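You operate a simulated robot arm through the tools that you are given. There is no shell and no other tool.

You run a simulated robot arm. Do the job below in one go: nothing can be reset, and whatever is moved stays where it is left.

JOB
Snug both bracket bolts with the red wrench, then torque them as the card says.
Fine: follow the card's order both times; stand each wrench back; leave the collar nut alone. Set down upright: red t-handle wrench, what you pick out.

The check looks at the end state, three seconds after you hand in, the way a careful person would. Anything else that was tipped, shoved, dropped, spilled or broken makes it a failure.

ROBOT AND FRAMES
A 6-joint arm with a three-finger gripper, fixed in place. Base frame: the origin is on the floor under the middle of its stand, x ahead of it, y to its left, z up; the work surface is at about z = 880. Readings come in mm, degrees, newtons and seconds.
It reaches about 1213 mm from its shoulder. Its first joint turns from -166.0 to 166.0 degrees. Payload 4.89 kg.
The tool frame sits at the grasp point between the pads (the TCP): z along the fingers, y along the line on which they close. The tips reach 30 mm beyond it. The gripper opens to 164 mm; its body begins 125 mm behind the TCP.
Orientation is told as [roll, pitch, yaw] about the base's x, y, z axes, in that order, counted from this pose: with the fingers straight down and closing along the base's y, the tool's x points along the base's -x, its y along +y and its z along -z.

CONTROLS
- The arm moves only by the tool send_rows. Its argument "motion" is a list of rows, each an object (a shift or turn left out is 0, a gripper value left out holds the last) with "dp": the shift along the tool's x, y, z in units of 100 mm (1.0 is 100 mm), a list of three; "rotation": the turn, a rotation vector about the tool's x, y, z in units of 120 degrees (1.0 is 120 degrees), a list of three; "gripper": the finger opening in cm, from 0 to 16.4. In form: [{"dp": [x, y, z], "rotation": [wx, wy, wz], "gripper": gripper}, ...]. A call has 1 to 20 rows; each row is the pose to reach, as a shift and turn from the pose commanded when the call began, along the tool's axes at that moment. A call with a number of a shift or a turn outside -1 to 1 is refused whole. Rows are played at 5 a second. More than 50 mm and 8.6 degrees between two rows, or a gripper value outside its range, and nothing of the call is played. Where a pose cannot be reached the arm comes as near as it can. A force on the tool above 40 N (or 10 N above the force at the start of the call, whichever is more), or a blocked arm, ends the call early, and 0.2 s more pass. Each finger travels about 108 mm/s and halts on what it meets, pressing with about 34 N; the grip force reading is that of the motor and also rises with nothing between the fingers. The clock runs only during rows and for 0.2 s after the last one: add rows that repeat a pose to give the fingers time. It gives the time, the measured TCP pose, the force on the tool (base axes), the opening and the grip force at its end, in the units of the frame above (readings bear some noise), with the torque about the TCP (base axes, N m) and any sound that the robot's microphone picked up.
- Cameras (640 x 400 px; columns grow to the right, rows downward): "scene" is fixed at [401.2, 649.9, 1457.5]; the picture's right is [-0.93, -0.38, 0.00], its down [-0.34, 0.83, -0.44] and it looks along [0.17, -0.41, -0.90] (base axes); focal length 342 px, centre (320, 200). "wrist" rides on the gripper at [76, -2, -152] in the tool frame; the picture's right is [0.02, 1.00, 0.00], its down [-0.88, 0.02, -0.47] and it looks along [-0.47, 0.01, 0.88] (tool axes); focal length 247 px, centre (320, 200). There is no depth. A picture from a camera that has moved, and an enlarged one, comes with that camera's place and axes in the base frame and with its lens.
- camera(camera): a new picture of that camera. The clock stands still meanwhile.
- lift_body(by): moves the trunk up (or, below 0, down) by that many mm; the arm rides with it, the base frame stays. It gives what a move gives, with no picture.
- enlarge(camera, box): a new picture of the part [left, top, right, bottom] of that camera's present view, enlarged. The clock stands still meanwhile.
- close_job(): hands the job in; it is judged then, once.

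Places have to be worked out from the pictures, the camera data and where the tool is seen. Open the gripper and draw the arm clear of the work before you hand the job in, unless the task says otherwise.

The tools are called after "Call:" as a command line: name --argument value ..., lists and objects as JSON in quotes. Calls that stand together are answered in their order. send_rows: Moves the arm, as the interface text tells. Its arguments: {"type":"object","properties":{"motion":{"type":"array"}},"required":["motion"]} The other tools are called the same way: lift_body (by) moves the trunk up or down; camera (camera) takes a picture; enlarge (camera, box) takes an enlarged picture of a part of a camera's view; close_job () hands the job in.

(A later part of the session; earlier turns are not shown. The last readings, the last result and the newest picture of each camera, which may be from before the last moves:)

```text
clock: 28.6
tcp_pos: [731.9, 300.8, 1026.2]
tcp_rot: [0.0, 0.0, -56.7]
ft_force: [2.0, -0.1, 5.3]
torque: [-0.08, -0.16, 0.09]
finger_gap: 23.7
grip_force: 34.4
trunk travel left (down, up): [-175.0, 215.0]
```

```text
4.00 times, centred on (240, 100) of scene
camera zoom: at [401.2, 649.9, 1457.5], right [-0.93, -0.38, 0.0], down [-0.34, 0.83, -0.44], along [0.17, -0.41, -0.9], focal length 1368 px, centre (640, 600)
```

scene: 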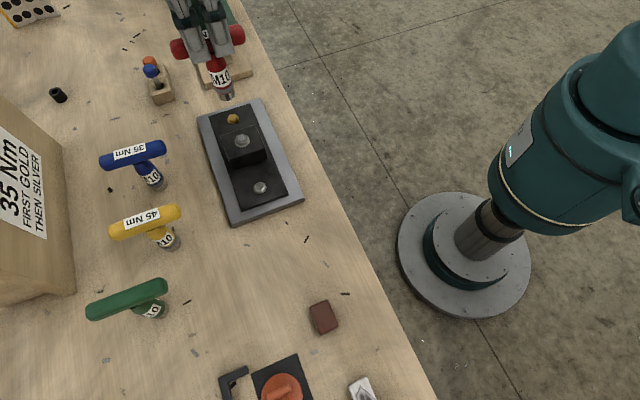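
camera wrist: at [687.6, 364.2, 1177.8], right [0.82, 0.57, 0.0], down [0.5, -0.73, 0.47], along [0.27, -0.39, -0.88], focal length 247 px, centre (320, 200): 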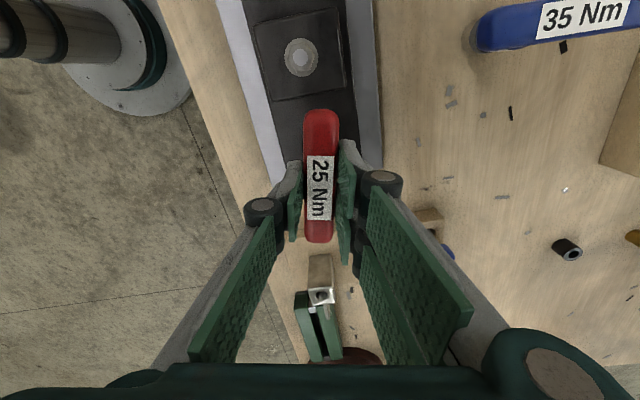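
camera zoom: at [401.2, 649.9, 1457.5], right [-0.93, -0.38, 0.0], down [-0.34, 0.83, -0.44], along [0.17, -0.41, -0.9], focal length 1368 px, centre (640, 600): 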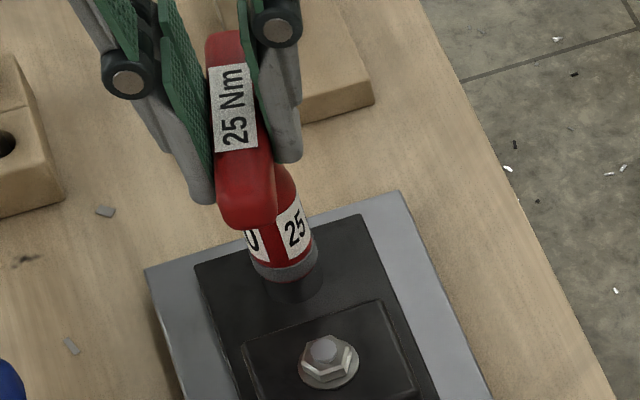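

Nearly no torque after 100°. I zoom on the socket's foot to judge if it really swallows the hex.

Call:
enlarge --camera "scene" --box '[215, 95, 265, 135]'

Call:
enlarge --camera "scene" --box '[245, 170, 275, 200]'

```text
10.00 times, centred on (240, 115) of scene
camera zoom: at [401.2, 649.9, 1457.5], right [-0.93, -0.38, 0.0], down [-0.34, 0.83, -0.44], along [0.17, -0.41, -0.9], focal length 3419 px, centre (1120, 1050)
```

zoom: 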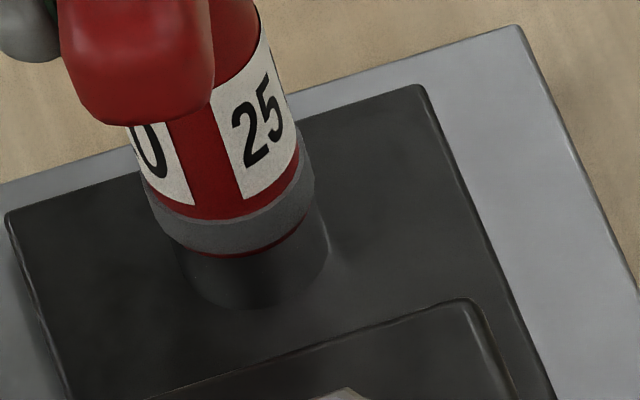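

```text
13.33 times, centred on (260, 185) of scene
camera zoom: at [401.2, 649.9, 1457.5], right [-0.93, -0.38, 0.0], down [-0.34, 0.83, -0.44], along [0.17, -0.41, -0.9], focal length 4559 px, centre (1120, 400)
```

zoom: 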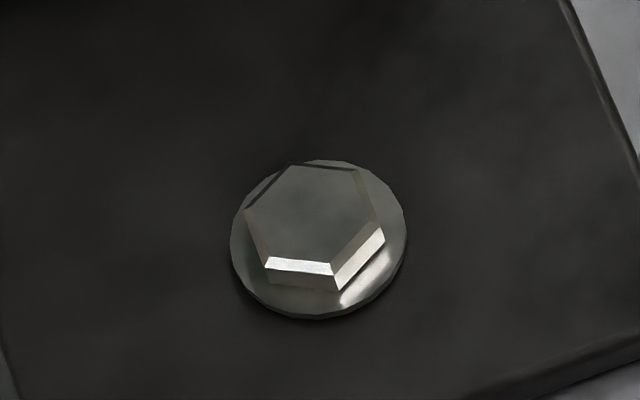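

The socket foot is down at the plate around the flange, so the hex is inside. I continue turning clockwise another 40°, watching for torque or a click.

Call:
send_rows --motion '[{"rotation": [0, 0, 0.033]}, {"rotation": [0, 0, 0.067]}, {"rotation": [0, 0, 0.1]}, {"rotation": [0, 0, 0.133]}, {"rotation": [0, 0, 0.167]}, {"rotation": [0, 0, 0.2]}, {"rotation": [0, 0, 0.233]}, {"rotation": [0, 0, 0.267]}, {"rotation": [0, 0, 0.3]}, {"rotation": [0, 0, 0.333]}, {"rotation": [0, 0, 0.333]}]'

```text
clock: 31.0
tcp_pos: [731.2, 301.1, 1026.2]
tcp_rot: [0.0, 0.0, -96.7]
ft_force: [1.1, -1.9, 19.4]
torque: [-0.22, -0.08, 0.13]
finger_gap: 23.7
grip_force: 34.1
trunk travel left (down, up): [-175.0, 215.0]
```

Still only 0.13 N·m. I lift 35 mm to see whether the gold hex has turned at all.

Call:
send_rows --motion '[{"dp": [0, 0, -0.1]}, {"dp": [0, 0, -0.25]}, {"dp": [0, 0, -0.35]}, {"dp": [0, 0, -0.35]}]'

Call:
enlarge --camera "scene" --box '[215, 95, 265, 135]'

Call:
camera --camera "wrist"

```text
clock: 32.0
tcp_pos: [732.5, 301.4, 1059.1]
tcp_rot: [0.1, 0.0, -96.6]
ft_force: [-0.2, -0.1, -2.9]
torque: [0.02, -0.01, 0.03]
finger_gap: 24.0
grip_force: 34.6
trunk travel left (down, up): [-175.0, 215.0]
```

```text
10.00 times, centred on (240, 115) of scene
camera zoom: at [401.2, 649.9, 1457.5], right [-0.93, -0.38, 0.0], down [-0.34, 0.83, -0.44], along [0.17, -0.41, -0.9], focal length 3419 px, centre (1120, 1050)
```

zoom: 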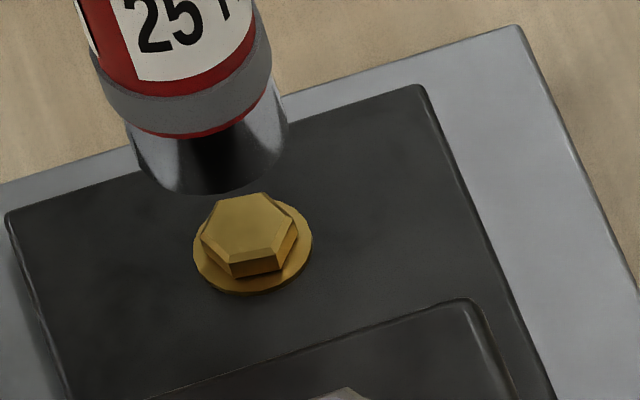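

```text
taken
camera wrist: at [738.7, 377.5, 1212.3], right [1.0, -0.09, 0.0], down [-0.08, -0.88, 0.47], along [-0.04, -0.47, -0.88], focal length 247 px, centre (320, 200)
```

wrist: 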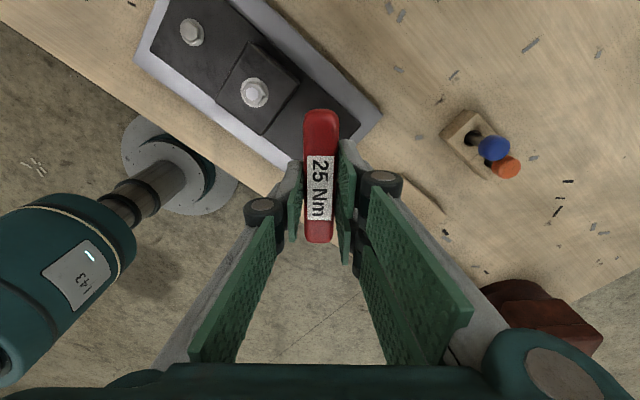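

The gold hex has clearly changed orientation, so the socket does drive it and it was simply running free. I lower back at the same angle and keep turning clockwise.

Call:
send_rows --motion '[{"dp": [0, 0, 0.12]}, {"dp": [0, 0, 0.22]}, {"dp": [0, 0, 0.29]}, {"dp": [0, 0, 0.32]}, {"dp": [0, 0, 0.34]}, {"dp": [0, 0, 0.35]}, {"dp": [0, 0, 0.35]}]'

```text
clock: 33.6
tcp_pos: [731.7, 302.3, 1026.3]
tcp_rot: [0.0, 0.1, -96.6]
ft_force: [1.4, 0.4, 5.9]
torque: [0.0, -0.09, -0.04]
finger_gap: 23.5
grip_force: 34.0
trunk travel left (down, up): [-175.0, 215.0]
```

It reseated at the same height with only about 6 N. I continue turning clockwise 40° with readings every 20°.

Call:
send_rows --motion '[{"rotation": [0, 0, 0.033]}, {"rotation": [0, 0, 0.067]}, {"rotation": [0, 0, 0.1]}, {"rotation": [0, 0, 0.133]}, {"rotation": [0, 0, 0.167]}]'

Call:
send_rows --motion '[{"rotation": [0, 0, 0.033]}, {"rotation": [0, 0, 0.067]}, {"rotation": [0, 0, 0.1]}, {"rotation": [0, 0, 0.133]}, {"rotation": [0, 0, 0.167]}]'

```text
clock: 34.8
tcp_pos: [731.1, 300.5, 1026.1]
tcp_rot: [0.0, 0.0, -116.8]
ft_force: [0.3, 0.3, -1.1]
torque: [0.04, -0.06, 0.17]
finger_gap: 23.6
grip_force: 34.1
trunk travel left (down, up): [-175.0, 215.0]
```

```text
clock: 36.0
tcp_pos: [731.6, 298.6, 1025.4]
tcp_rot: [0.0, 0.0, -136.9]
ft_force: [-0.3, -2.3, 10.7]
torque: [-0.19, 0.07, 0.31]
finger_gap: 23.8
grip_force: 34.5
trunk travel left (down, up): [-175.0, 215.0]
```

Torque is now building (0.17 → 0.31 N·m). I continue in small steps.

Call:
send_rows --motion '[{"rotation": [0, 0, 0.025]}, {"rotation": [0, 0, 0.05]}, {"rotation": [0, 0, 0.075]}, {"rotation": [0, 0, 0.1]}, {"rotation": [0, 0, 0.1]}]'

```text
clock: 37.2
tcp_pos: [731.1, 300.7, 1025.6]
tcp_rot: [0.0, 0.0, -148.7]
ft_force: [-0.1, -1.5, 13.0]
torque: [-0.13, -0.02, 0.13]
finger_gap: 23.5
grip_force: 34.3
trunk travel left (down, up): [-175.0, 215.0]
```

Torque relaxed to 0.13 (friction-like). I keep turning.

Call:
send_rows --motion '[{"rotation": [0, 0, 0.033]}, {"rotation": [0, 0, 0.067]}, {"rotation": [0, 0, 0.1]}, {"rotation": [0, 0, 0.133]}, {"rotation": [0, 0, 0.167]}]'

Call:
camera --camera "wrist"

Call:
enlarge --camera "scene" --box '[190, 50, 290, 150]'

```text
clock: 37.8
tcp_pos: [734.9, 293.3, 1027.4]
tcp_rot: [-0.8, 0.2, -150.1]
ft_force: [-9.4, 10.4, 18.9]
torque: [1.03, 1.24, 0.14]
finger_gap: 24.2
grip_force: 34.1
out of reach, approached as far as the arm can: row 1, 2
trunk travel left (down, up): [-175.0, 215.0]
stopped in row 2: the force on the tool passed its limit at 43 N (the readings are from after the stop); the commanded pose is now the measured one
```

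```text
taken
camera wrist: at [800.4, 331.2, 1179.3], right [0.52, -0.86, -0.01], down [-0.75, -0.46, 0.47], along [-0.41, -0.23, -0.88], focal length 247 px, centre (320, 200)
```

wrist: 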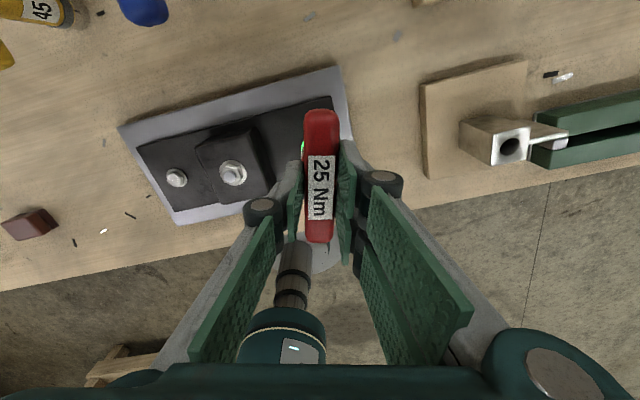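

```text
4.00 times, centred on (240, 100) of scene
camera zoom: at [401.2, 649.9, 1457.5], right [-0.93, -0.38, 0.0], down [-0.34, 0.83, -0.44], along [0.17, -0.41, -0.9], focal length 1368 px, centre (640, 600)
```

zoom: 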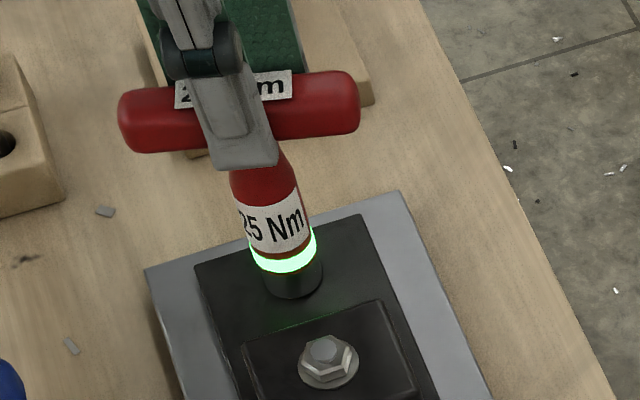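

A ring on the red wrench now glows green – its torque-reached indicator – and the arm's last joint has hit its limit there. I look closer before moving.

Call:
enlarge --camera "scene" --box '[215, 85, 265, 125]'

```text
10.00 times, centred on (240, 105) of scene
camera zoom: at [401.2, 649.9, 1457.5], right [-0.93, -0.38, 0.0], down [-0.34, 0.83, -0.44], along [0.17, -0.41, -0.9], focal length 3419 px, centre (1120, 1150)
```

zoom: 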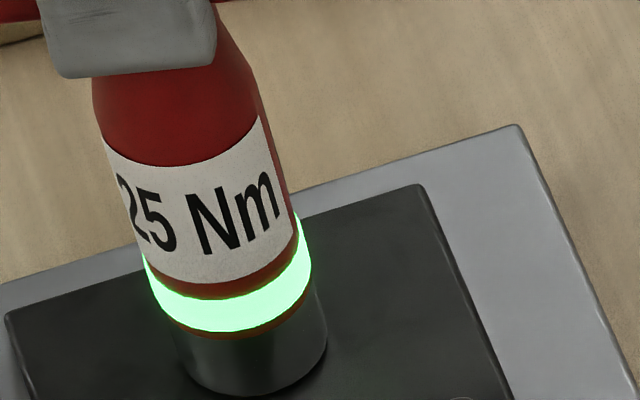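

Green ring confirmed: gold is snugged. I bring the tool back over the bolt axis (undoing the 8 mm push-off and slight tilt), then lift straight up.

Call:
send_rows --motion '[{"dp": [0.004, -0.04, 0.0], "rotation": [0.0025, 0.0023, -0.0035]}, {"dp": [0.008, -0.082, 0.0], "rotation": [0.005, 0.0047, -0.007]}, {"dp": [0.008, -0.082, -0.03], "rotation": [0.005, 0.0047, -0.007]}, {"dp": [0.008, -0.082, -0.1], "rotation": [0.005, 0.0047, -0.007]}, {"dp": [0.008, -0.082, -0.25], "rotation": [0.005, 0.0047, -0.007]}, {"dp": [0.008, -0.082, -0.45], "rotation": [0.005, 0.0047, -0.007]}, {"dp": [0.008, -0.082, -0.6], "rotation": [0.005, 0.0047, -0.007]}, {"dp": [0.008, -0.082, -0.6], "rotation": [0.005, 0.0047, -0.007]}]'

Call:
enlarge --camera "scene" --box '[190, 50, 290, 150]'

Call:
camera --camera "wrist"

```text
clock: 39.6
tcp_pos: [735.3, 299.0, 1085.4]
tcp_rot: [-1.2, 0.7, -149.4]
ft_force: [-0.4, -0.3, -2.4]
torque: [0.01, -0.01, 0.02]
finger_gap: 23.5
grip_force: 34.2
trunk travel left (down, up): [-175.0, 215.0]
```

```text
4.00 times, centred on (240, 100) of scene
camera zoom: at [401.2, 649.9, 1457.5], right [-0.93, -0.38, 0.0], down [-0.34, 0.83, -0.44], along [0.17, -0.41, -0.9], focal length 1368 px, centre (640, 600)
```

zoom: 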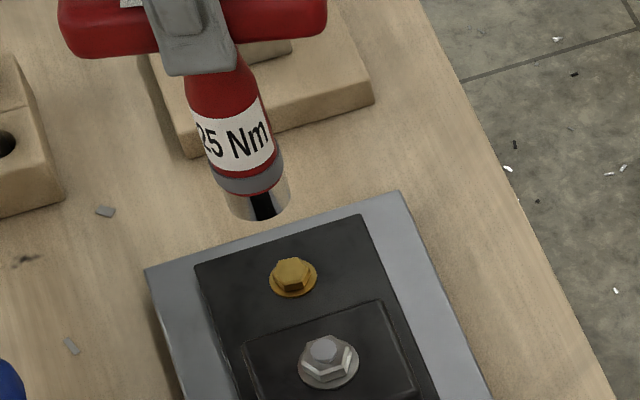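

```text
taken
camera wrist: at [799.2, 336.3, 1238.3], right [0.53, -0.85, -0.02], down [-0.75, -0.48, 0.46], along [-0.4, -0.23, -0.89], focal length 247 px, centre (320, 200)
```

wrist: 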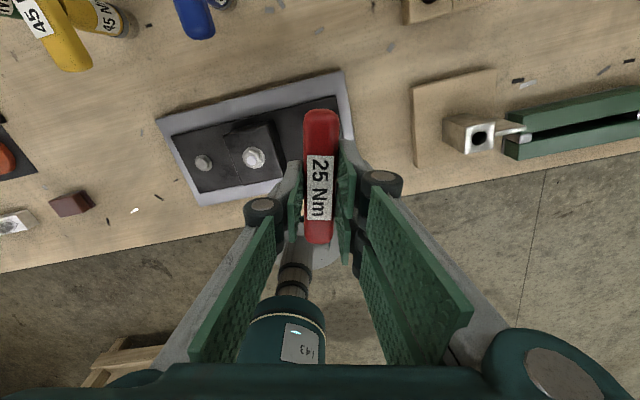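

Gold is done and its hex is free of the socket. I first straighten the slight tilt (roll −1.2, pitch 0.7) while raising to about z = 1145 to clear the collar nut.

Call:
send_rows --motion '[{"dp": [0, 0, -0.15], "rotation": [-0.005, -0.003, -0.01]}, {"dp": [0, 0, -0.35], "rotation": [-0.01, -0.0058, -0.02]}, {"dp": [0, 0, -0.5], "rotation": [-0.01, -0.0058, -0.03]}, {"dp": [0, 0, -0.6], "rotation": [-0.01, -0.0058, -0.03]}, {"dp": [0, 0, -0.6], "rotation": [-0.01, -0.0058, -0.03]}]'

Call:
enlarge --camera "scene" --box '[220, 100, 250, 130]'

Call:
enlarge --camera "wrist" --box '[180, 140, 280, 200]'

```text
clock: 40.8
tcp_pos: [731.8, 296.9, 1146.4]
tcp_rot: [0.1, 0.1, -145.8]
ft_force: [-0.2, -0.3, -3.0]
torque: [-0.01, -0.01, 0.0]
finger_gap: 23.8
grip_force: 33.6
trunk travel left (down, up): [-175.0, 215.0]
```

```text
13.33 times, centred on (235, 115) of scene
camera zoom: at [401.2, 649.9, 1457.5], right [-0.93, -0.38, 0.0], down [-0.34, 0.83, -0.44], along [0.17, -0.41, -0.9], focal length 4559 px, centre (1453, 1333)
```

zoom: 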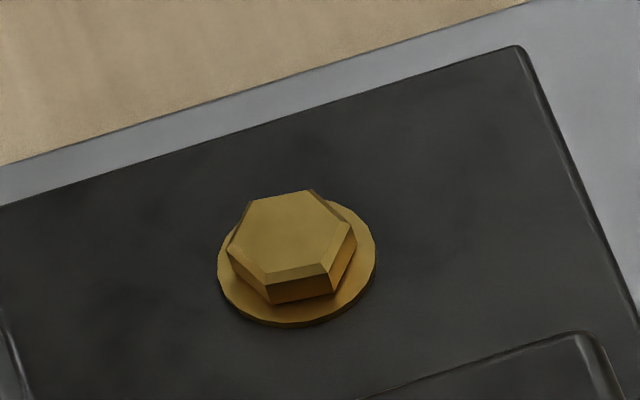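

```text
6.40 times, centred on (230, 170) of wrist
camera zoom: at [794.1, 341.6, 1298.2], right [0.58, -0.81, 0.0], down [-0.72, -0.51, 0.47], along [-0.38, -0.27, -0.88], focal length 1581 px, centre (896, 392)
```

zoom: 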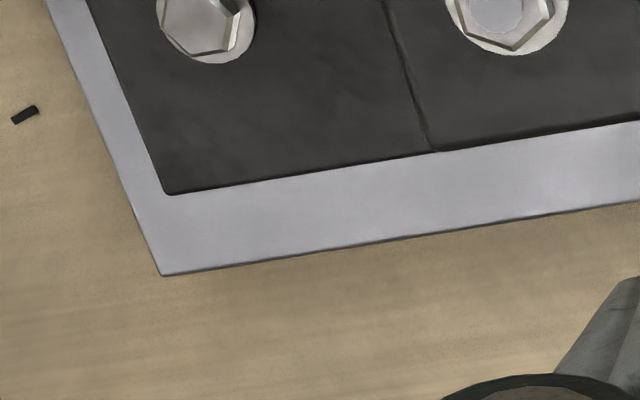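

Geometry: the socket's hex corners line up with the bar (phase ≈ yaw mod 60), and silver's hex phase is ≈ 17°, so I'll start silver at yaw 77°, giving over 200° of turning room. I rotate back counter-clockwise at height while drifting toward silver.

Call:
send_rows --motion '[{"dp": [0, -0.02, 0], "rotation": [0, 0, -0.0663]}, {"dp": [0, -0.06, 0], "rotation": [0, 0, -0.1326]}, {"dp": [0, -0.12, 0], "rotation": [0, 0, -0.1989]}, {"dp": [0, -0.18, 0], "rotation": [0, 0, -0.2652]}, {"dp": [0, -0.24, 0], "rotation": [0, 0, -0.3315]}, {"dp": [0, -0.3, 0], "rotation": [0, 0, -0.3978]}, {"dp": [0, -0.36, 0], "rotation": [0, 0, -0.4641]}, {"dp": [0, -0.42, 0], "rotation": [0, 0, -0.5304]}, {"dp": [0, -0.48, 0], "rotation": [0, 0, -0.5967]}, {"dp": [0, -0.54, 0], "rotation": [0, 0, -0.663]}, {"dp": [0, -0.6, 0], "rotation": [0, 0, -0.7293]}, {"dp": [0, -0.66, 0], "rotation": [0, 0, -0.7956]}, {"dp": [0, -0.72, 0], "rotation": [0, 0, -0.8619]}, {"dp": [0, -0.76, 0], "rotation": [0, 0, -0.9282]}, {"dp": [0, -0.76, 0], "rotation": [0, 0, -0.9282]}]'

Call:
send_rows --motion '[{"rotation": [0, 0, -0.0663]}, {"rotation": [0, 0, -0.1326]}, {"rotation": [0, 0, -0.1989]}, {"rotation": [0, 0, -0.2652]}, {"rotation": [0, 0, -0.3315]}, {"rotation": [0, 0, -0.3978]}, {"rotation": [0, 0, -0.4641]}, {"rotation": [0, 0, -0.5304]}, {"rotation": [0, 0, -0.5967]}, {"rotation": [0, 0, -0.663]}, {"rotation": [0, 0, -0.7293]}, {"rotation": [0, 0, -0.7956]}, {"rotation": [0, 0, -0.8619]}, {"rotation": [0, 0, -0.9282]}, {"rotation": [0, 0, -0.9282]}]'

Call:
camera --camera "wrist"

Call:
camera --camera "scene"

```text
clock: 44.0
tcp_pos: [691.4, 361.5, 1145.1]
tcp_rot: [0.1, 0.0, -34.2]
ft_force: [0.3, -0.1, -4.1]
torque: [0.01, -0.03, 0.02]
finger_gap: 23.7
grip_force: 34.4
trunk travel left (down, up): [-175.0, 215.0]
```

```text
clock: 47.2
tcp_pos: [691.7, 359.2, 1145.4]
tcp_rot: [-0.2, -0.1, 77.1]
ft_force: [-0.4, 0.0, -3.0]
torque: [0.0, 0.05, 0.02]
finger_gap: 23.6
grip_force: 33.9
trunk travel left (down, up): [-175.0, 215.0]
```

```text
taken
camera wrist: at [674.4, 285.9, 1298.1], right [-0.98, 0.2, 0.0], down [0.18, 0.86, 0.47], along [0.1, 0.46, -0.88], focal length 247 px, centre (320, 200)
```

wrist: 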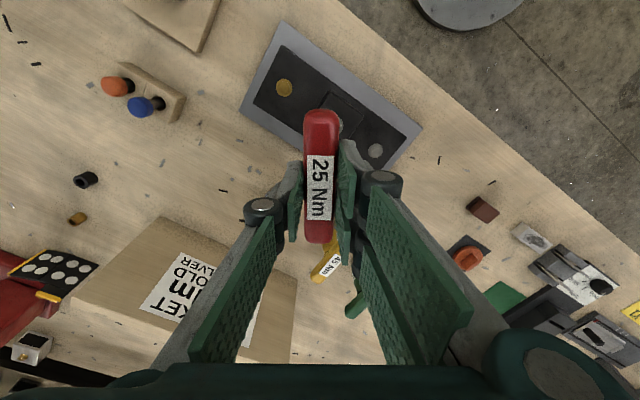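

```text
taken
```

scene: 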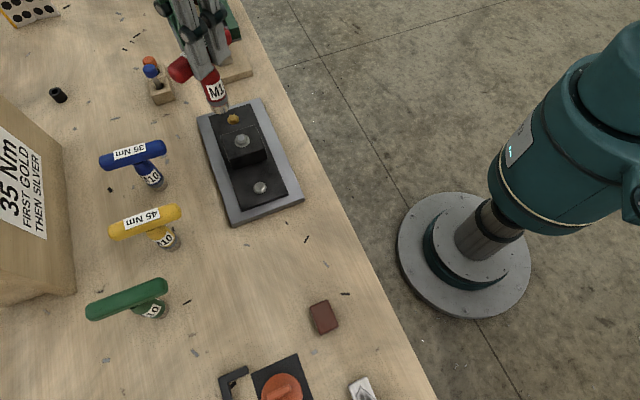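

Yaw is 77° and both bolts are in view. I enlarge each to get silver's place and hex phase in this pose.

Call:
enlarge --camera "wrist" --box '[351, 131, 401, 171]'

Call:
enlarge --camera "wrist" --box '[260, 67, 310, 107]'

Call:
enlarge --camera "scene" --box '[160, 20, 260, 120]'

```text
10.00 times, centred on (376, 151) of wrist
camera zoom: at [674.4, 285.9, 1298.1], right [-0.98, 0.2, 0.0], down [0.18, 0.86, 0.47], along [0.1, 0.46, -0.88], focal length 2470 px, centre (-240, 690)
```

zoom: 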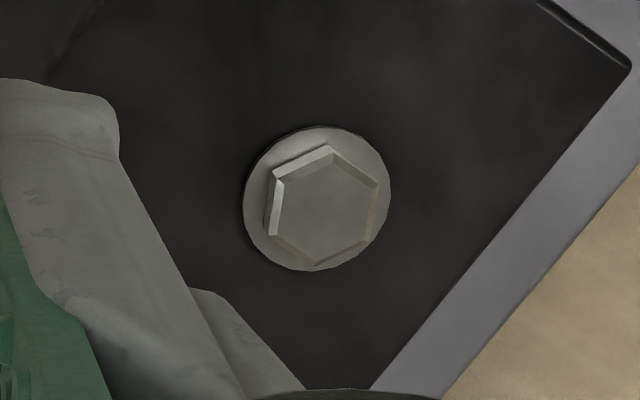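

```text
10.00 times, centred on (285, 87) of wrist
camera zoom: at [674.4, 285.9, 1298.1], right [-0.98, 0.2, 0.0], down [0.18, 0.86, 0.47], along [0.1, 0.46, -0.88], focal length 2470 px, centre (670, 1330)
```

zoom: 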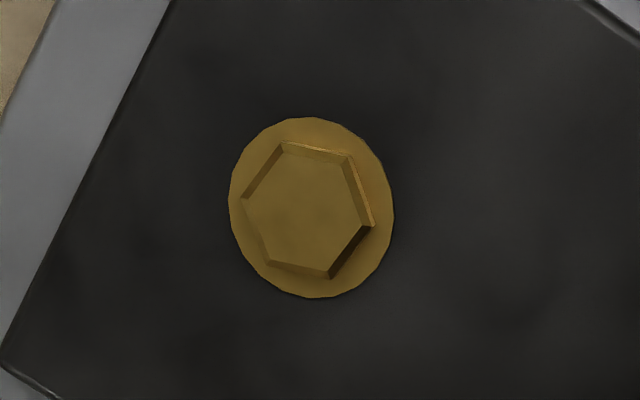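

```text
4.00 times, centred on (210, 70) of scene
camera zoom: at [401.2, 649.9, 1457.5], right [-0.93, -0.38, 0.0], down [-0.34, 0.83, -0.44], along [0.17, -0.41, -0.9], focal length 1368 px, centre (760, 720)
```

zoom: 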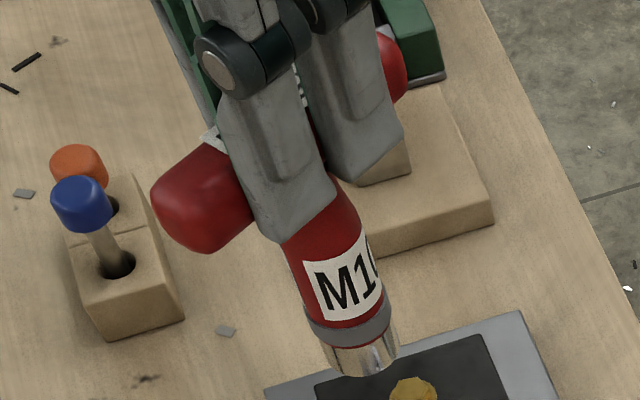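

Silver's hex phase (~18°) matches the wrench at yaw 77. From the seated gold pose plus the measured gold→silver offset (−119.2, +119.3), silver is at tool offset (−40.5, +89.5); I move there and descend to about 27 mm above the seat.

Call:
send_rows --motion '[{"dp": [-0.1, 0.22, 0]}, {"dp": [-0.2, 0.45, 0]}, {"dp": [-0.32, 0.7, 0]}, {"dp": [-0.39, 0.85, 0]}, {"dp": [-0.405, 0.895, 0.05]}, {"dp": [-0.405, 0.895, 0.25]}, {"dp": [-0.405, 0.895, 0.5]}, {"dp": [-0.405, 0.895, 0.75]}, {"dp": [-0.405, 0.895, 0.92]}, {"dp": [-0.405, 0.895, 0.92]}, {"dp": [-0.405, 0.895, 0.92]}]'

Call:
enlarge --camera "scene" --box '[240, 155, 290, 205]'

Call:
enlarge --camera "scene" --box '[190, 80, 310, 220]'

```text
clock: 49.6
tcp_pos: [614.7, 419.4, 1052.1]
tcp_rot: [-0.2, 0.1, 77.0]
ft_force: [0.4, 0.4, -3.0]
torque: [0.01, 0.03, 0.01]
finger_gap: 23.5
grip_force: 33.7
trunk travel left (down, up): [-175.0, 215.0]
```

```text
8.00 times, centred on (265, 180) of scene
camera zoom: at [401.2, 649.9, 1457.5], right [-0.93, -0.38, 0.0], down [-0.34, 0.83, -0.44], along [0.17, -0.41, -0.9], focal length 2735 px, centre (760, 360)
```

zoom: 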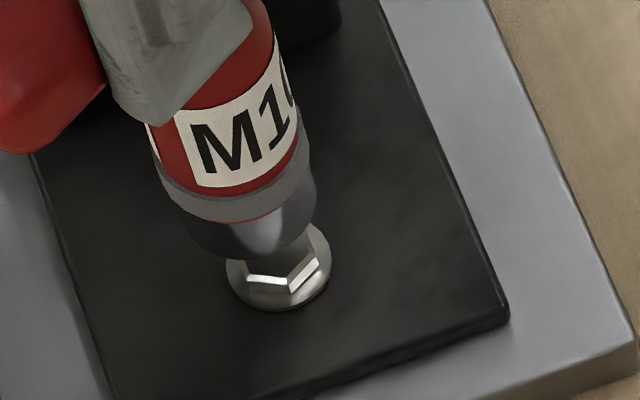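

```text
2.86 times, centred on (250, 150) of scene
camera zoom: at [401.2, 649.9, 1457.5], right [-0.93, -0.38, 0.0], down [-0.34, 0.83, -0.44], along [0.17, -0.41, -0.9], focal length 977 px, centre (520, 343)
```

zoom: 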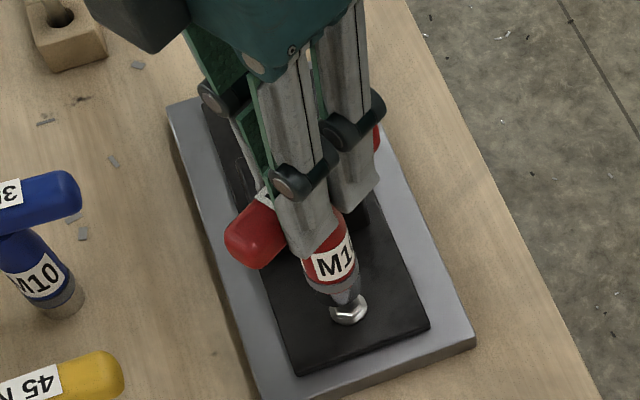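

There may be a couple of mm sideways offset; I zoom in more to measure the socket rim against the flange.

Call:
enlarge --camera "scene" --box '[257, 172, 287, 197]'

```text
16.00 times, centred on (272, 184) of scene
camera zoom: at [401.2, 649.9, 1457.5], right [-0.93, -0.38, 0.0], down [-0.34, 0.83, -0.44], along [0.17, -0.41, -0.9], focal length 5471 px, centre (1088, 448)
```

zoom: 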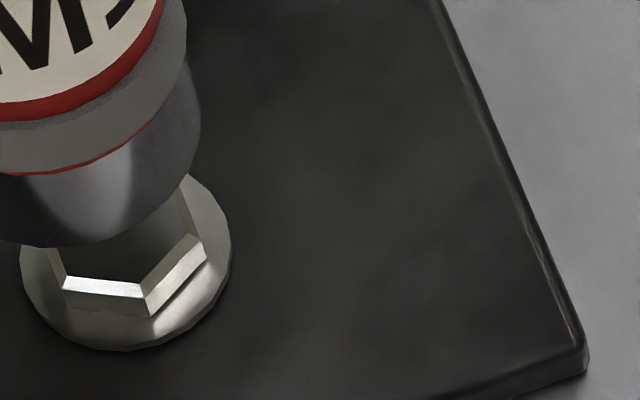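

Call:
enlarge --camera "scene" --box '[245, 168, 281, 198]'

```text
13.33 times, centred on (263, 183) of scene
camera zoom: at [401.2, 649.9, 1457.5], right [-0.93, -0.38, 0.0], down [-0.34, 0.83, -0.44], along [0.17, -0.41, -0.9], focal length 4559 px, centre (1080, 427)
```

zoom: 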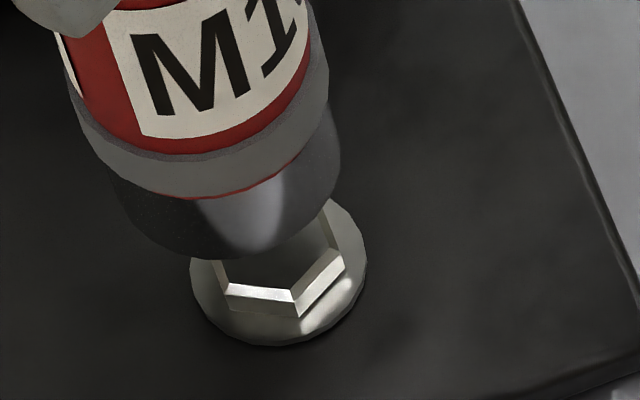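

The rim centre is about 2–3 mm short toward base −x relative to the silver flange. I correct by (−2.5, +1.2) mm in base and come down 13 mm to check again.

Call:
send_rows --motion '[{"dp": [-0.006, 0.027, 0]}, {"dp": [-0.006, 0.027, 0.04]}, {"dp": [-0.006, 0.027, 0.08]}, {"dp": [-0.006, 0.027, 0.13]}, {"dp": [-0.006, 0.027, 0.13]}]'

Call:
enlarge --camera "scene" --box '[245, 168, 281, 198]'

```text
clock: 50.8
tcp_pos: [611.0, 420.8, 1040.4]
tcp_rot: [-0.1, 0.0, 77.0]
ft_force: [0.3, 0.5, -3.5]
torque: [0.02, 0.01, -0.01]
finger_gap: 23.6
grip_force: 34.4
trunk travel left (down, up): [-175.0, 215.0]
```

```text
13.33 times, centred on (263, 183) of scene
camera zoom: at [401.2, 649.9, 1457.5], right [-0.93, -0.38, 0.0], down [-0.34, 0.83, -0.44], along [0.17, -0.41, -0.9], focal length 4559 px, centre (1080, 427)
```

zoom: 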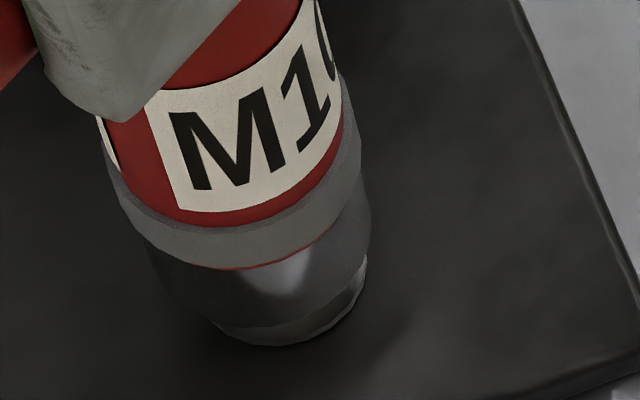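

The rim is now concentric over the silver flange with about 12 mm left. I lower in small steps to the seat.

Call:
send_rows --motion '[{"dp": [0, 0, 0.02]}, {"dp": [0, 0, 0.04]}, {"dp": [0, 0, 0.06]}, {"dp": [0, 0, 0.08]}, {"dp": [0, 0, 0.1]}, {"dp": [0, 0, 0.115]}, {"dp": [0, 0, 0.115]}]'

Call:
enlarge --camera "scene" --box '[245, 168, 281, 198]'

```text
clock: 52.4
tcp_pos: [611.0, 420.7, 1028.9]
tcp_rot: [0.0, -0.1, 77.0]
ft_force: [-0.5, -0.2, -3.1]
torque: [-0.02, -0.03, 0.02]
finger_gap: 23.8
grip_force: 33.5
trunk travel left (down, up): [-175.0, 215.0]
```

```text
13.33 times, centred on (263, 183) of scene
camera zoom: at [401.2, 649.9, 1457.5], right [-0.93, -0.38, 0.0], down [-0.34, 0.83, -0.44], along [0.17, -0.41, -0.9], focal length 4559 px, centre (1080, 427)
```

zoom: 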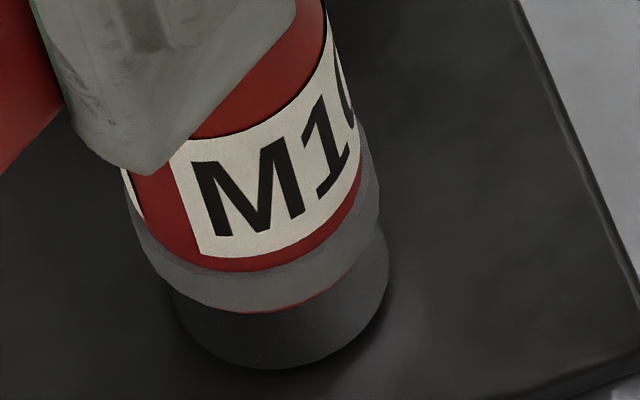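

No contact yet at 1029; two more mm should seat it.

Call:
send_rows --motion '[{"dp": [0, 0, 0.01]}, {"dp": [0, 0, 0.02]}, {"dp": [0, 0, 0.03]}, {"dp": [0, 0, 0.03]}]'

```text
clock: 53.4
tcp_pos: [611.2, 420.2, 1026.5]
tcp_rot: [-0.1, 0.1, 77.0]
ft_force: [0.6, 0.1, -1.0]
torque: [0.0, -0.03, -0.01]
finger_gap: 23.9
grip_force: 33.7
trunk travel left (down, up): [-175.0, 215.0]
```

It's just touching at z ≈ 1026, same as gold. I turn clockwise in ~40° batches and watch torque and the ring.

Call:
send_rows --motion '[{"dp": [0, 0, 0.005], "rotation": [0, 0, 0.033]}, {"dp": [0, 0, 0.005], "rotation": [0, 0, 0.067]}, {"dp": [0, 0, 0.005], "rotation": [0, 0, 0.1]}, {"dp": [0, 0, 0.005], "rotation": [0, 0, 0.133]}, {"dp": [0, 0, 0.005], "rotation": [0, 0, 0.167]}, {"dp": [0, 0, 0.005], "rotation": [0, 0, 0.2]}, {"dp": [0, 0, 0.005], "rotation": [0, 0, 0.233]}, {"dp": [0, 0, 0.005], "rotation": [0, 0, 0.267]}, {"dp": [0, 0, 0.005], "rotation": [0, 0, 0.3]}, {"dp": [0, 0, 0.005], "rotation": [0, 0, 0.333]}]'

Call:
send_rows --motion '[{"rotation": [0, 0, 0.033]}, {"rotation": [0, 0, 0.067]}, {"rotation": [0, 0, 0.1]}, {"rotation": [0, 0, 0.133]}, {"rotation": [0, 0, 0.167]}, {"rotation": [0, 0, 0.2]}, {"rotation": [0, 0, 0.233]}, {"rotation": [0, 0, 0.267]}, {"rotation": [0, 0, 0.3]}, {"rotation": [0, 0, 0.333]}]'

Call:
enlarge --camera "scene" --box '[210, 120, 310, 220]'

```text
clock: 55.6
tcp_pos: [609.8, 421.4, 1025.6]
tcp_rot: [-0.1, -0.1, 37.0]
ft_force: [1.1, -1.3, 3.7]
torque: [-0.2, 0.01, 0.02]
finger_gap: 23.6
grip_force: 33.5
trunk travel left (down, up): [-175.0, 215.0]
```

```text
clock: 57.8
tcp_pos: [609.4, 420.5, 1025.8]
tcp_rot: [-0.1, -0.1, -3.0]
ft_force: [0.3, -1.6, 2.7]
torque: [-0.1, 0.19, 0.06]
finger_gap: 23.8
grip_force: 33.7
trunk travel left (down, up): [-175.0, 215.0]
```

```text
4.00 times, centred on (260, 170) of scene
camera zoom: at [401.2, 649.9, 1457.5], right [-0.93, -0.38, 0.0], down [-0.34, 0.83, -0.44], along [0.17, -0.41, -0.9], focal length 1368 px, centre (560, 320)
```

zoom: 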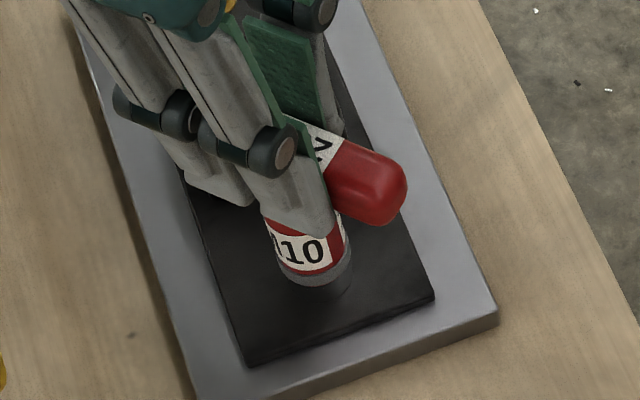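

80° turned, ring still grey. I turn on another 40°, then slow down.

Call:
send_rows --motion '[{"rotation": [0, 0, 0.033]}, {"rotation": [0, 0, 0.067]}, {"rotation": [0, 0, 0.1]}, {"rotation": [0, 0, 0.133]}, {"rotation": [0, 0, 0.167]}, {"rotation": [0, 0, 0.2]}, {"rotation": [0, 0, 0.233]}, {"rotation": [0, 0, 0.267]}, {"rotation": [0, 0, 0.3]}, {"rotation": [0, 0, 0.333]}]'

Call:
enlarge --camera "scene" --box '[210, 120, 310, 220]'

```text
clock: 60.0
tcp_pos: [609.5, 422.6, 1026.3]
tcp_rot: [0.2, -0.1, -42.8]
ft_force: [-3.5, -0.8, 15.1]
torque: [0.24, 0.49, 0.29]
finger_gap: 23.7
grip_force: 33.7
trunk travel left (down, up): [-175.0, 215.0]
```

```text
4.00 times, centred on (260, 170) of scene
camera zoom: at [401.2, 649.9, 1457.5], right [-0.93, -0.38, 0.0], down [-0.34, 0.83, -0.44], along [0.17, -0.41, -0.9], focal length 1368 px, centre (560, 320)
```

zoom: 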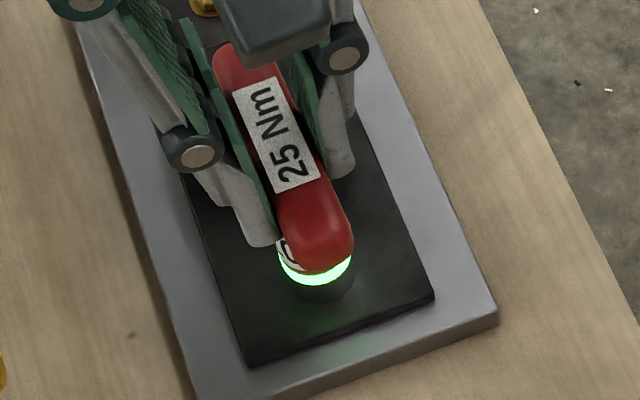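

Ring lit green on silver – snugged. I stop turning and lift straight up.

Call:
send_rows --motion '[{"dp": [0, 0, -0.03]}, {"dp": [0, 0, -0.1]}, {"dp": [0, 0, -0.25]}, {"dp": [0, 0, -0.5]}, {"dp": [0, 0, -0.75]}, {"dp": [0, 0, -1.0]}, {"dp": [0, 0, -1.0]}]'

Call:
camera --camera "scene"

Call:
camera --camera "wrist"

Call:
enlarge --camera "scene" --box '[190, 90, 310, 230]'

```text
clock: 61.6
tcp_pos: [609.6, 421.4, 1126.4]
tcp_rot: [0.2, -0.2, -42.9]
ft_force: [0.2, -0.6, -2.5]
torque: [0.02, -0.02, -0.02]
finger_gap: 23.6
grip_force: 33.7
trunk travel left (down, up): [-175.0, 215.0]
```

```text
taken
```

scene: 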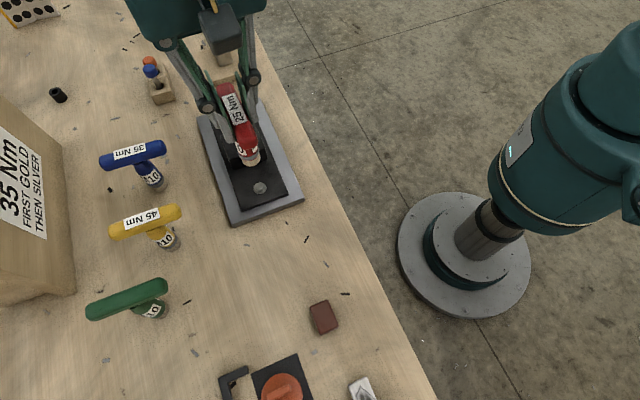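

```text
taken
camera wrist: at [551.5, 472.0, 1277.6], right [0.66, 0.75, 0.0], down [0.66, -0.59, 0.47], along [0.35, -0.31, -0.88], focal length 247 px, centre (320, 200)
```

wrist: 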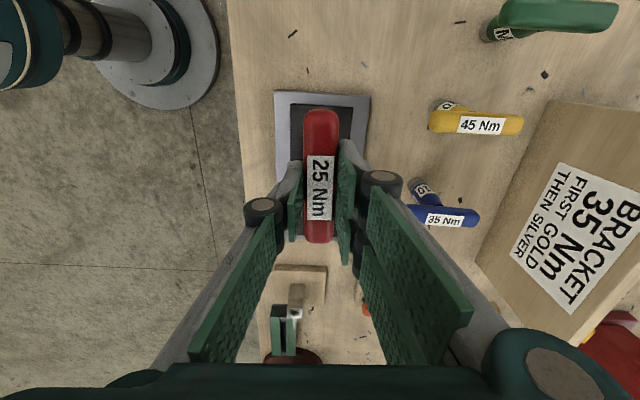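

```text
2.86 times, centred on (250, 160) of scene
camera zoom: at [401.2, 649.9, 1457.5], right [-0.93, -0.38, 0.0], down [-0.34, 0.83, -0.44], along [0.17, -0.41, -0.9], focal length 977 px, centre (520, 314)
```

zoom: 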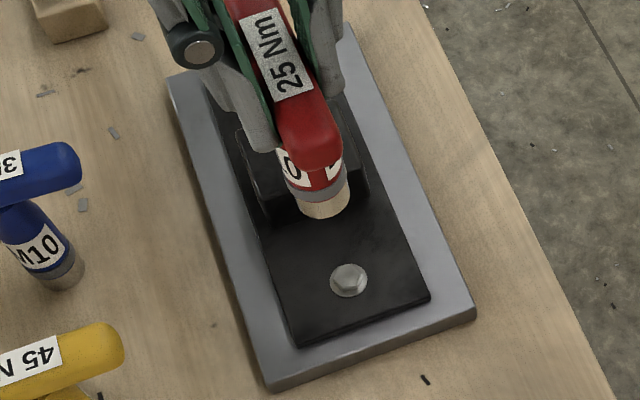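

Both bolts are snugged in order. Now I return red to its stand spot (grasp TCP was ≈ (897.7, 402.7, 1000), yaw 43.3): rotate back and raise while moving, well above the blue bar.

Call:
send_rows --motion '[{"dp": [-0.03, 0.02, -0.1], "rotation": [0, 0, -0.0653]}, {"dp": [-0.09, 0.07, -0.2], "rotation": [0, 0, -0.1306]}, {"dp": [-0.16, 0.13, -0.3], "rotation": [0, 0, -0.1959]}, {"dp": [-0.24, 0.19, -0.35], "rotation": [0, 0, -0.2612]}, {"dp": [-0.32, 0.25, -0.35], "rotation": [0, 0, -0.3265]}, {"dp": [-0.4, 0.32, -0.35], "rotation": [0, 0, -0.3918]}, {"dp": [-0.48, 0.39, -0.35], "rotation": [0, 0, -0.4571]}, {"dp": [-0.57, 0.46, -0.35], "rotation": [0, 0, -0.5224]}, {"dp": [-0.65, 0.52, -0.35], "rotation": [0, 0, -0.5877]}, {"dp": [-0.71, 0.57, -0.35], "rotation": [0, 0, -0.653]}, {"dp": [-0.75, 0.6, -0.35], "rotation": [0, 0, -0.7183]}, {"dp": [-0.75, 0.6, -0.35], "rotation": [0, 0, -0.7183]}]'

```text
clock: 64.2
tcp_pos: [706.0, 413.8, 1161.3]
tcp_rot: [0.0, 0.0, 43.4]
ft_force: [-0.3, 0.1, -3.6]
torque: [-0.03, 0.01, -0.02]
finger_gap: 23.7
grip_force: 34.2
trunk travel left (down, up): [-175.0, 215.0]
```

Yaw is back at 43.4°. I carry it the remaining (192, −11) mm at this height in two moves.

Call:
send_rows --motion '[{"dp": [-0.12, -0.13, 0]}, {"dp": [-0.3, -0.32, 0]}, {"dp": [-0.48, -0.51, 0]}, {"dp": [-0.66, -0.7, 0]}, {"dp": [-0.66, -0.7, 0]}]'

Call:
send_rows --motion '[{"dp": [-0.15, -0.16, 0]}, {"dp": [-0.33, -0.35, 0]}, {"dp": [-0.5, -0.54, 0]}, {"dp": [-0.62, -0.66, 0]}, {"dp": [-0.66, -0.7, 0]}, {"dp": [-0.66, -0.7, 0]}, {"dp": [-0.66, -0.7, 0]}]'

Call:
camera --camera "wrist"

Call:
camera --camera "scene"

```text
clock: 65.4
tcp_pos: [801.3, 409.6, 1160.5]
tcp_rot: [-0.2, -0.1, 43.3]
ft_force: [0.6, -0.2, -3.0]
torque: [-0.03, 0.06, -0.02]
finger_gap: 23.6
grip_force: 33.9
trunk travel left (down, up): [-175.0, 215.0]
```

```text
clock: 67.0
tcp_pos: [896.1, 403.2, 1161.8]
tcp_rot: [-0.1, 0.0, 43.2]
ft_force: [0.6, 0.0, -2.7]
torque: [0.0, -0.02, 0.01]
finger_gap: 23.6
grip_force: 34.2
trunk travel left (down, up): [-175.0, 215.0]
```

```text
taken
camera wrist: at [841.9, 349.2, 1313.3], right [-0.7, 0.71, 0.0], down [0.63, 0.62, 0.47], along [0.34, 0.33, -0.88], focal length 247 px, centre (320, 200)
```

wrist: 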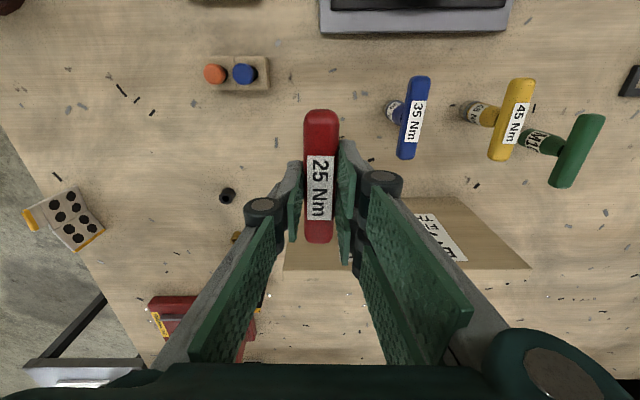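

```text
taken
```

scene: 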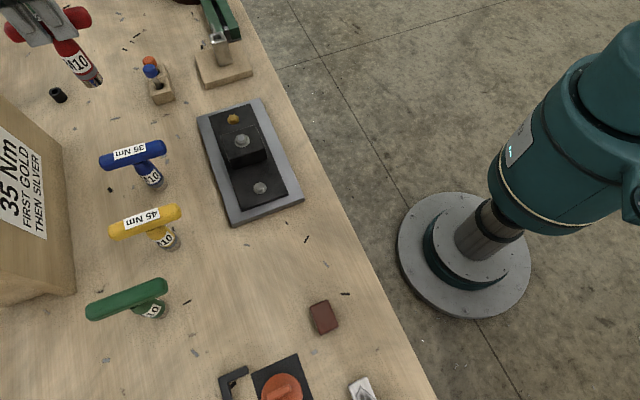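

The tool is within about 1 mm of the original spot. I lower in stages, the last millimetres slowly until the base touches.

Call:
send_rows --motion '[{"dp": [-0.007, -0.007, 0.15]}, {"dp": [-0.007, -0.007, 0.4]}, {"dp": [-0.007, -0.007, 0.65]}, {"dp": [-0.007, -0.007, 0.9]}, {"dp": [-0.007, -0.007, 1.0]}, {"dp": [-0.007, -0.007, 1.0]}]'

Call:
send_rows --motion '[{"dp": [0, 0, 0.1]}, {"dp": [0, 0, 0.25]}, {"dp": [0, 0, 0.4]}, {"dp": [0, 0, 0.5]}, {"dp": [0, 0, 0.55]}, {"dp": [0, 0, 0.55]}]'

Call:
enlarge --camera "scene" --box '[75, 80, 175, 150]'

```text
clock: 68.4
tcp_pos: [900.6, 401.9, 1061.6]
tcp_rot: [0.0, -0.1, 43.4]
ft_force: [-0.6, 0.9, -3.6]
torque: [-0.02, 0.05, -0.02]
finger_gap: 23.8
grip_force: 34.2
trunk travel left (down, up): [-175.0, 215.0]
```

```text
clock: 69.8
tcp_pos: [899.6, 402.1, 1006.7]
tcp_rot: [-0.1, -0.1, 43.3]
ft_force: [0.5, -0.2, -3.6]
torque: [-0.01, -0.02, 0.04]
finger_gap: 23.7
grip_force: 33.8
trunk travel left (down, up): [-175.0, 215.0]
```

```text
5.71 times, centred on (125, 115) of scene
camera zoom: at [401.2, 649.9, 1457.5], right [-0.93, -0.38, 0.0], down [-0.34, 0.83, -0.44], along [0.17, -0.41, -0.9], focal length 1954 px, centre (1434, 686)
```

zoom: 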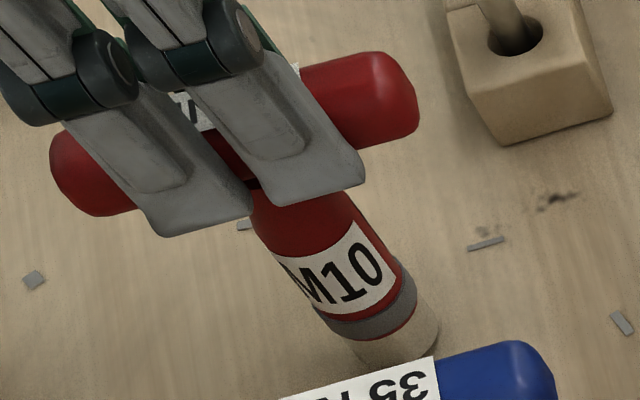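

About 6 mm remain to the table. I lower in 1–2 mm steps until touch.

Call:
send_rows --motion '[{"dp": [0, 0, 0.02]}, {"dp": [0, 0, 0.035]}, {"dp": [0, 0, 0.05]}, {"dp": [0, 0, 0.055]}, {"dp": [0, 0, 0.055]}]'

```text
clock: 71.0
tcp_pos: [899.3, 403.0, 1000.9]
tcp_rot: [-0.1, -0.1, 43.3]
ft_force: [-0.8, -0.5, -4.1]
torque: [0.01, 0.0, 0.02]
finger_gap: 23.6
grip_force: 34.0
trunk travel left (down, up): [-175.0, 215.0]
```

Call:
send_rows --motion '[{"dp": [0, 0, 0.01]}, {"dp": [0, 0, 0.015]}, {"dp": [0, 0, 0.02]}, {"dp": [0, 0, 0.02]}]'

```text
clock: 72.0
tcp_pos: [899.3, 401.3, 999.9]
tcp_rot: [-0.1, -0.1, 43.3]
ft_force: [8.2, 4.2, 21.6]
torque: [0.53, -0.53, -0.05]
finger_gap: 23.5
grip_force: 34.3
trunk travel left (down, up): [-175.0, 215.0]
```

Touchdown (22 N up). I ease up about 0.8 mm to take off the pressure, then open the gripper slowly to 60 mm.

Call:
send_rows --motion '[{"dp": [0, 0, -0.008], "gripper": 0}, {"dp": [0, 0, -0.008], "gripper": 2.4}, {"dp": [0, 0, -0.008], "gripper": 2.6}, {"dp": [0, 0, -0.008], "gripper": 2.9}, {"dp": [0, 0, -0.008], "gripper": 3.5}, {"dp": [0, 0, -0.008], "gripper": 4.5}, {"dp": [0, 0, -0.008], "gripper": 6.0}, {"dp": [0, 0, -0.008], "gripper": 6.0}, {"dp": [0, 0, -0.008], "gripper": 6.0}]'

Call:
enlarge --camera "scene" --box '[75, 70, 175, 150]'

Call:
camera --camera "wrist"

```text
clock: 74.0
tcp_pos: [899.3, 402.6, 1000.3]
tcp_rot: [-0.1, -0.2, 43.4]
ft_force: [0.0, 0.1, 0.0]
torque: [0.01, -0.02, 0.01]
finger_gap: 60.1
grip_force: 0.1
trunk travel left (down, up): [-175.0, 215.0]
```

```text
5.00 times, centred on (125, 110) of scene
camera zoom: at [401.2, 649.9, 1457.5], right [-0.93, -0.38, 0.0], down [-0.34, 0.83, -0.44], along [0.17, -0.41, -0.9], focal length 1710 px, centre (1295, 650)
```

zoom: 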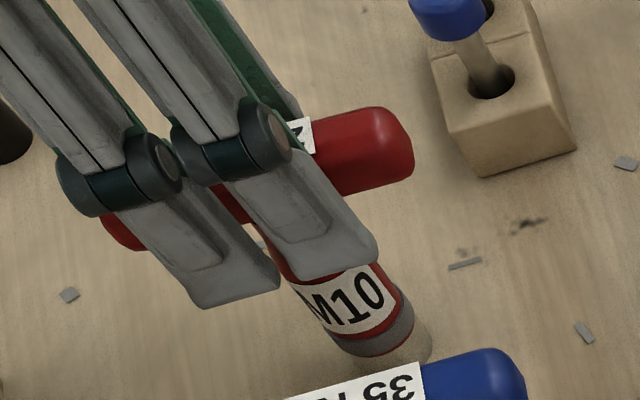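

```text
taken
camera wrist: at [843.5, 348.9, 1151.4], right [-0.7, 0.71, 0.0], down [0.63, 0.62, 0.47], along [0.34, 0.33, -0.88], focal length 247 px, centre (320, 200)
```

wrist: 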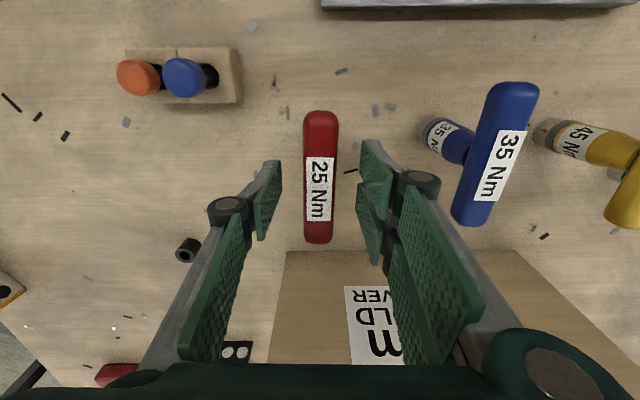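

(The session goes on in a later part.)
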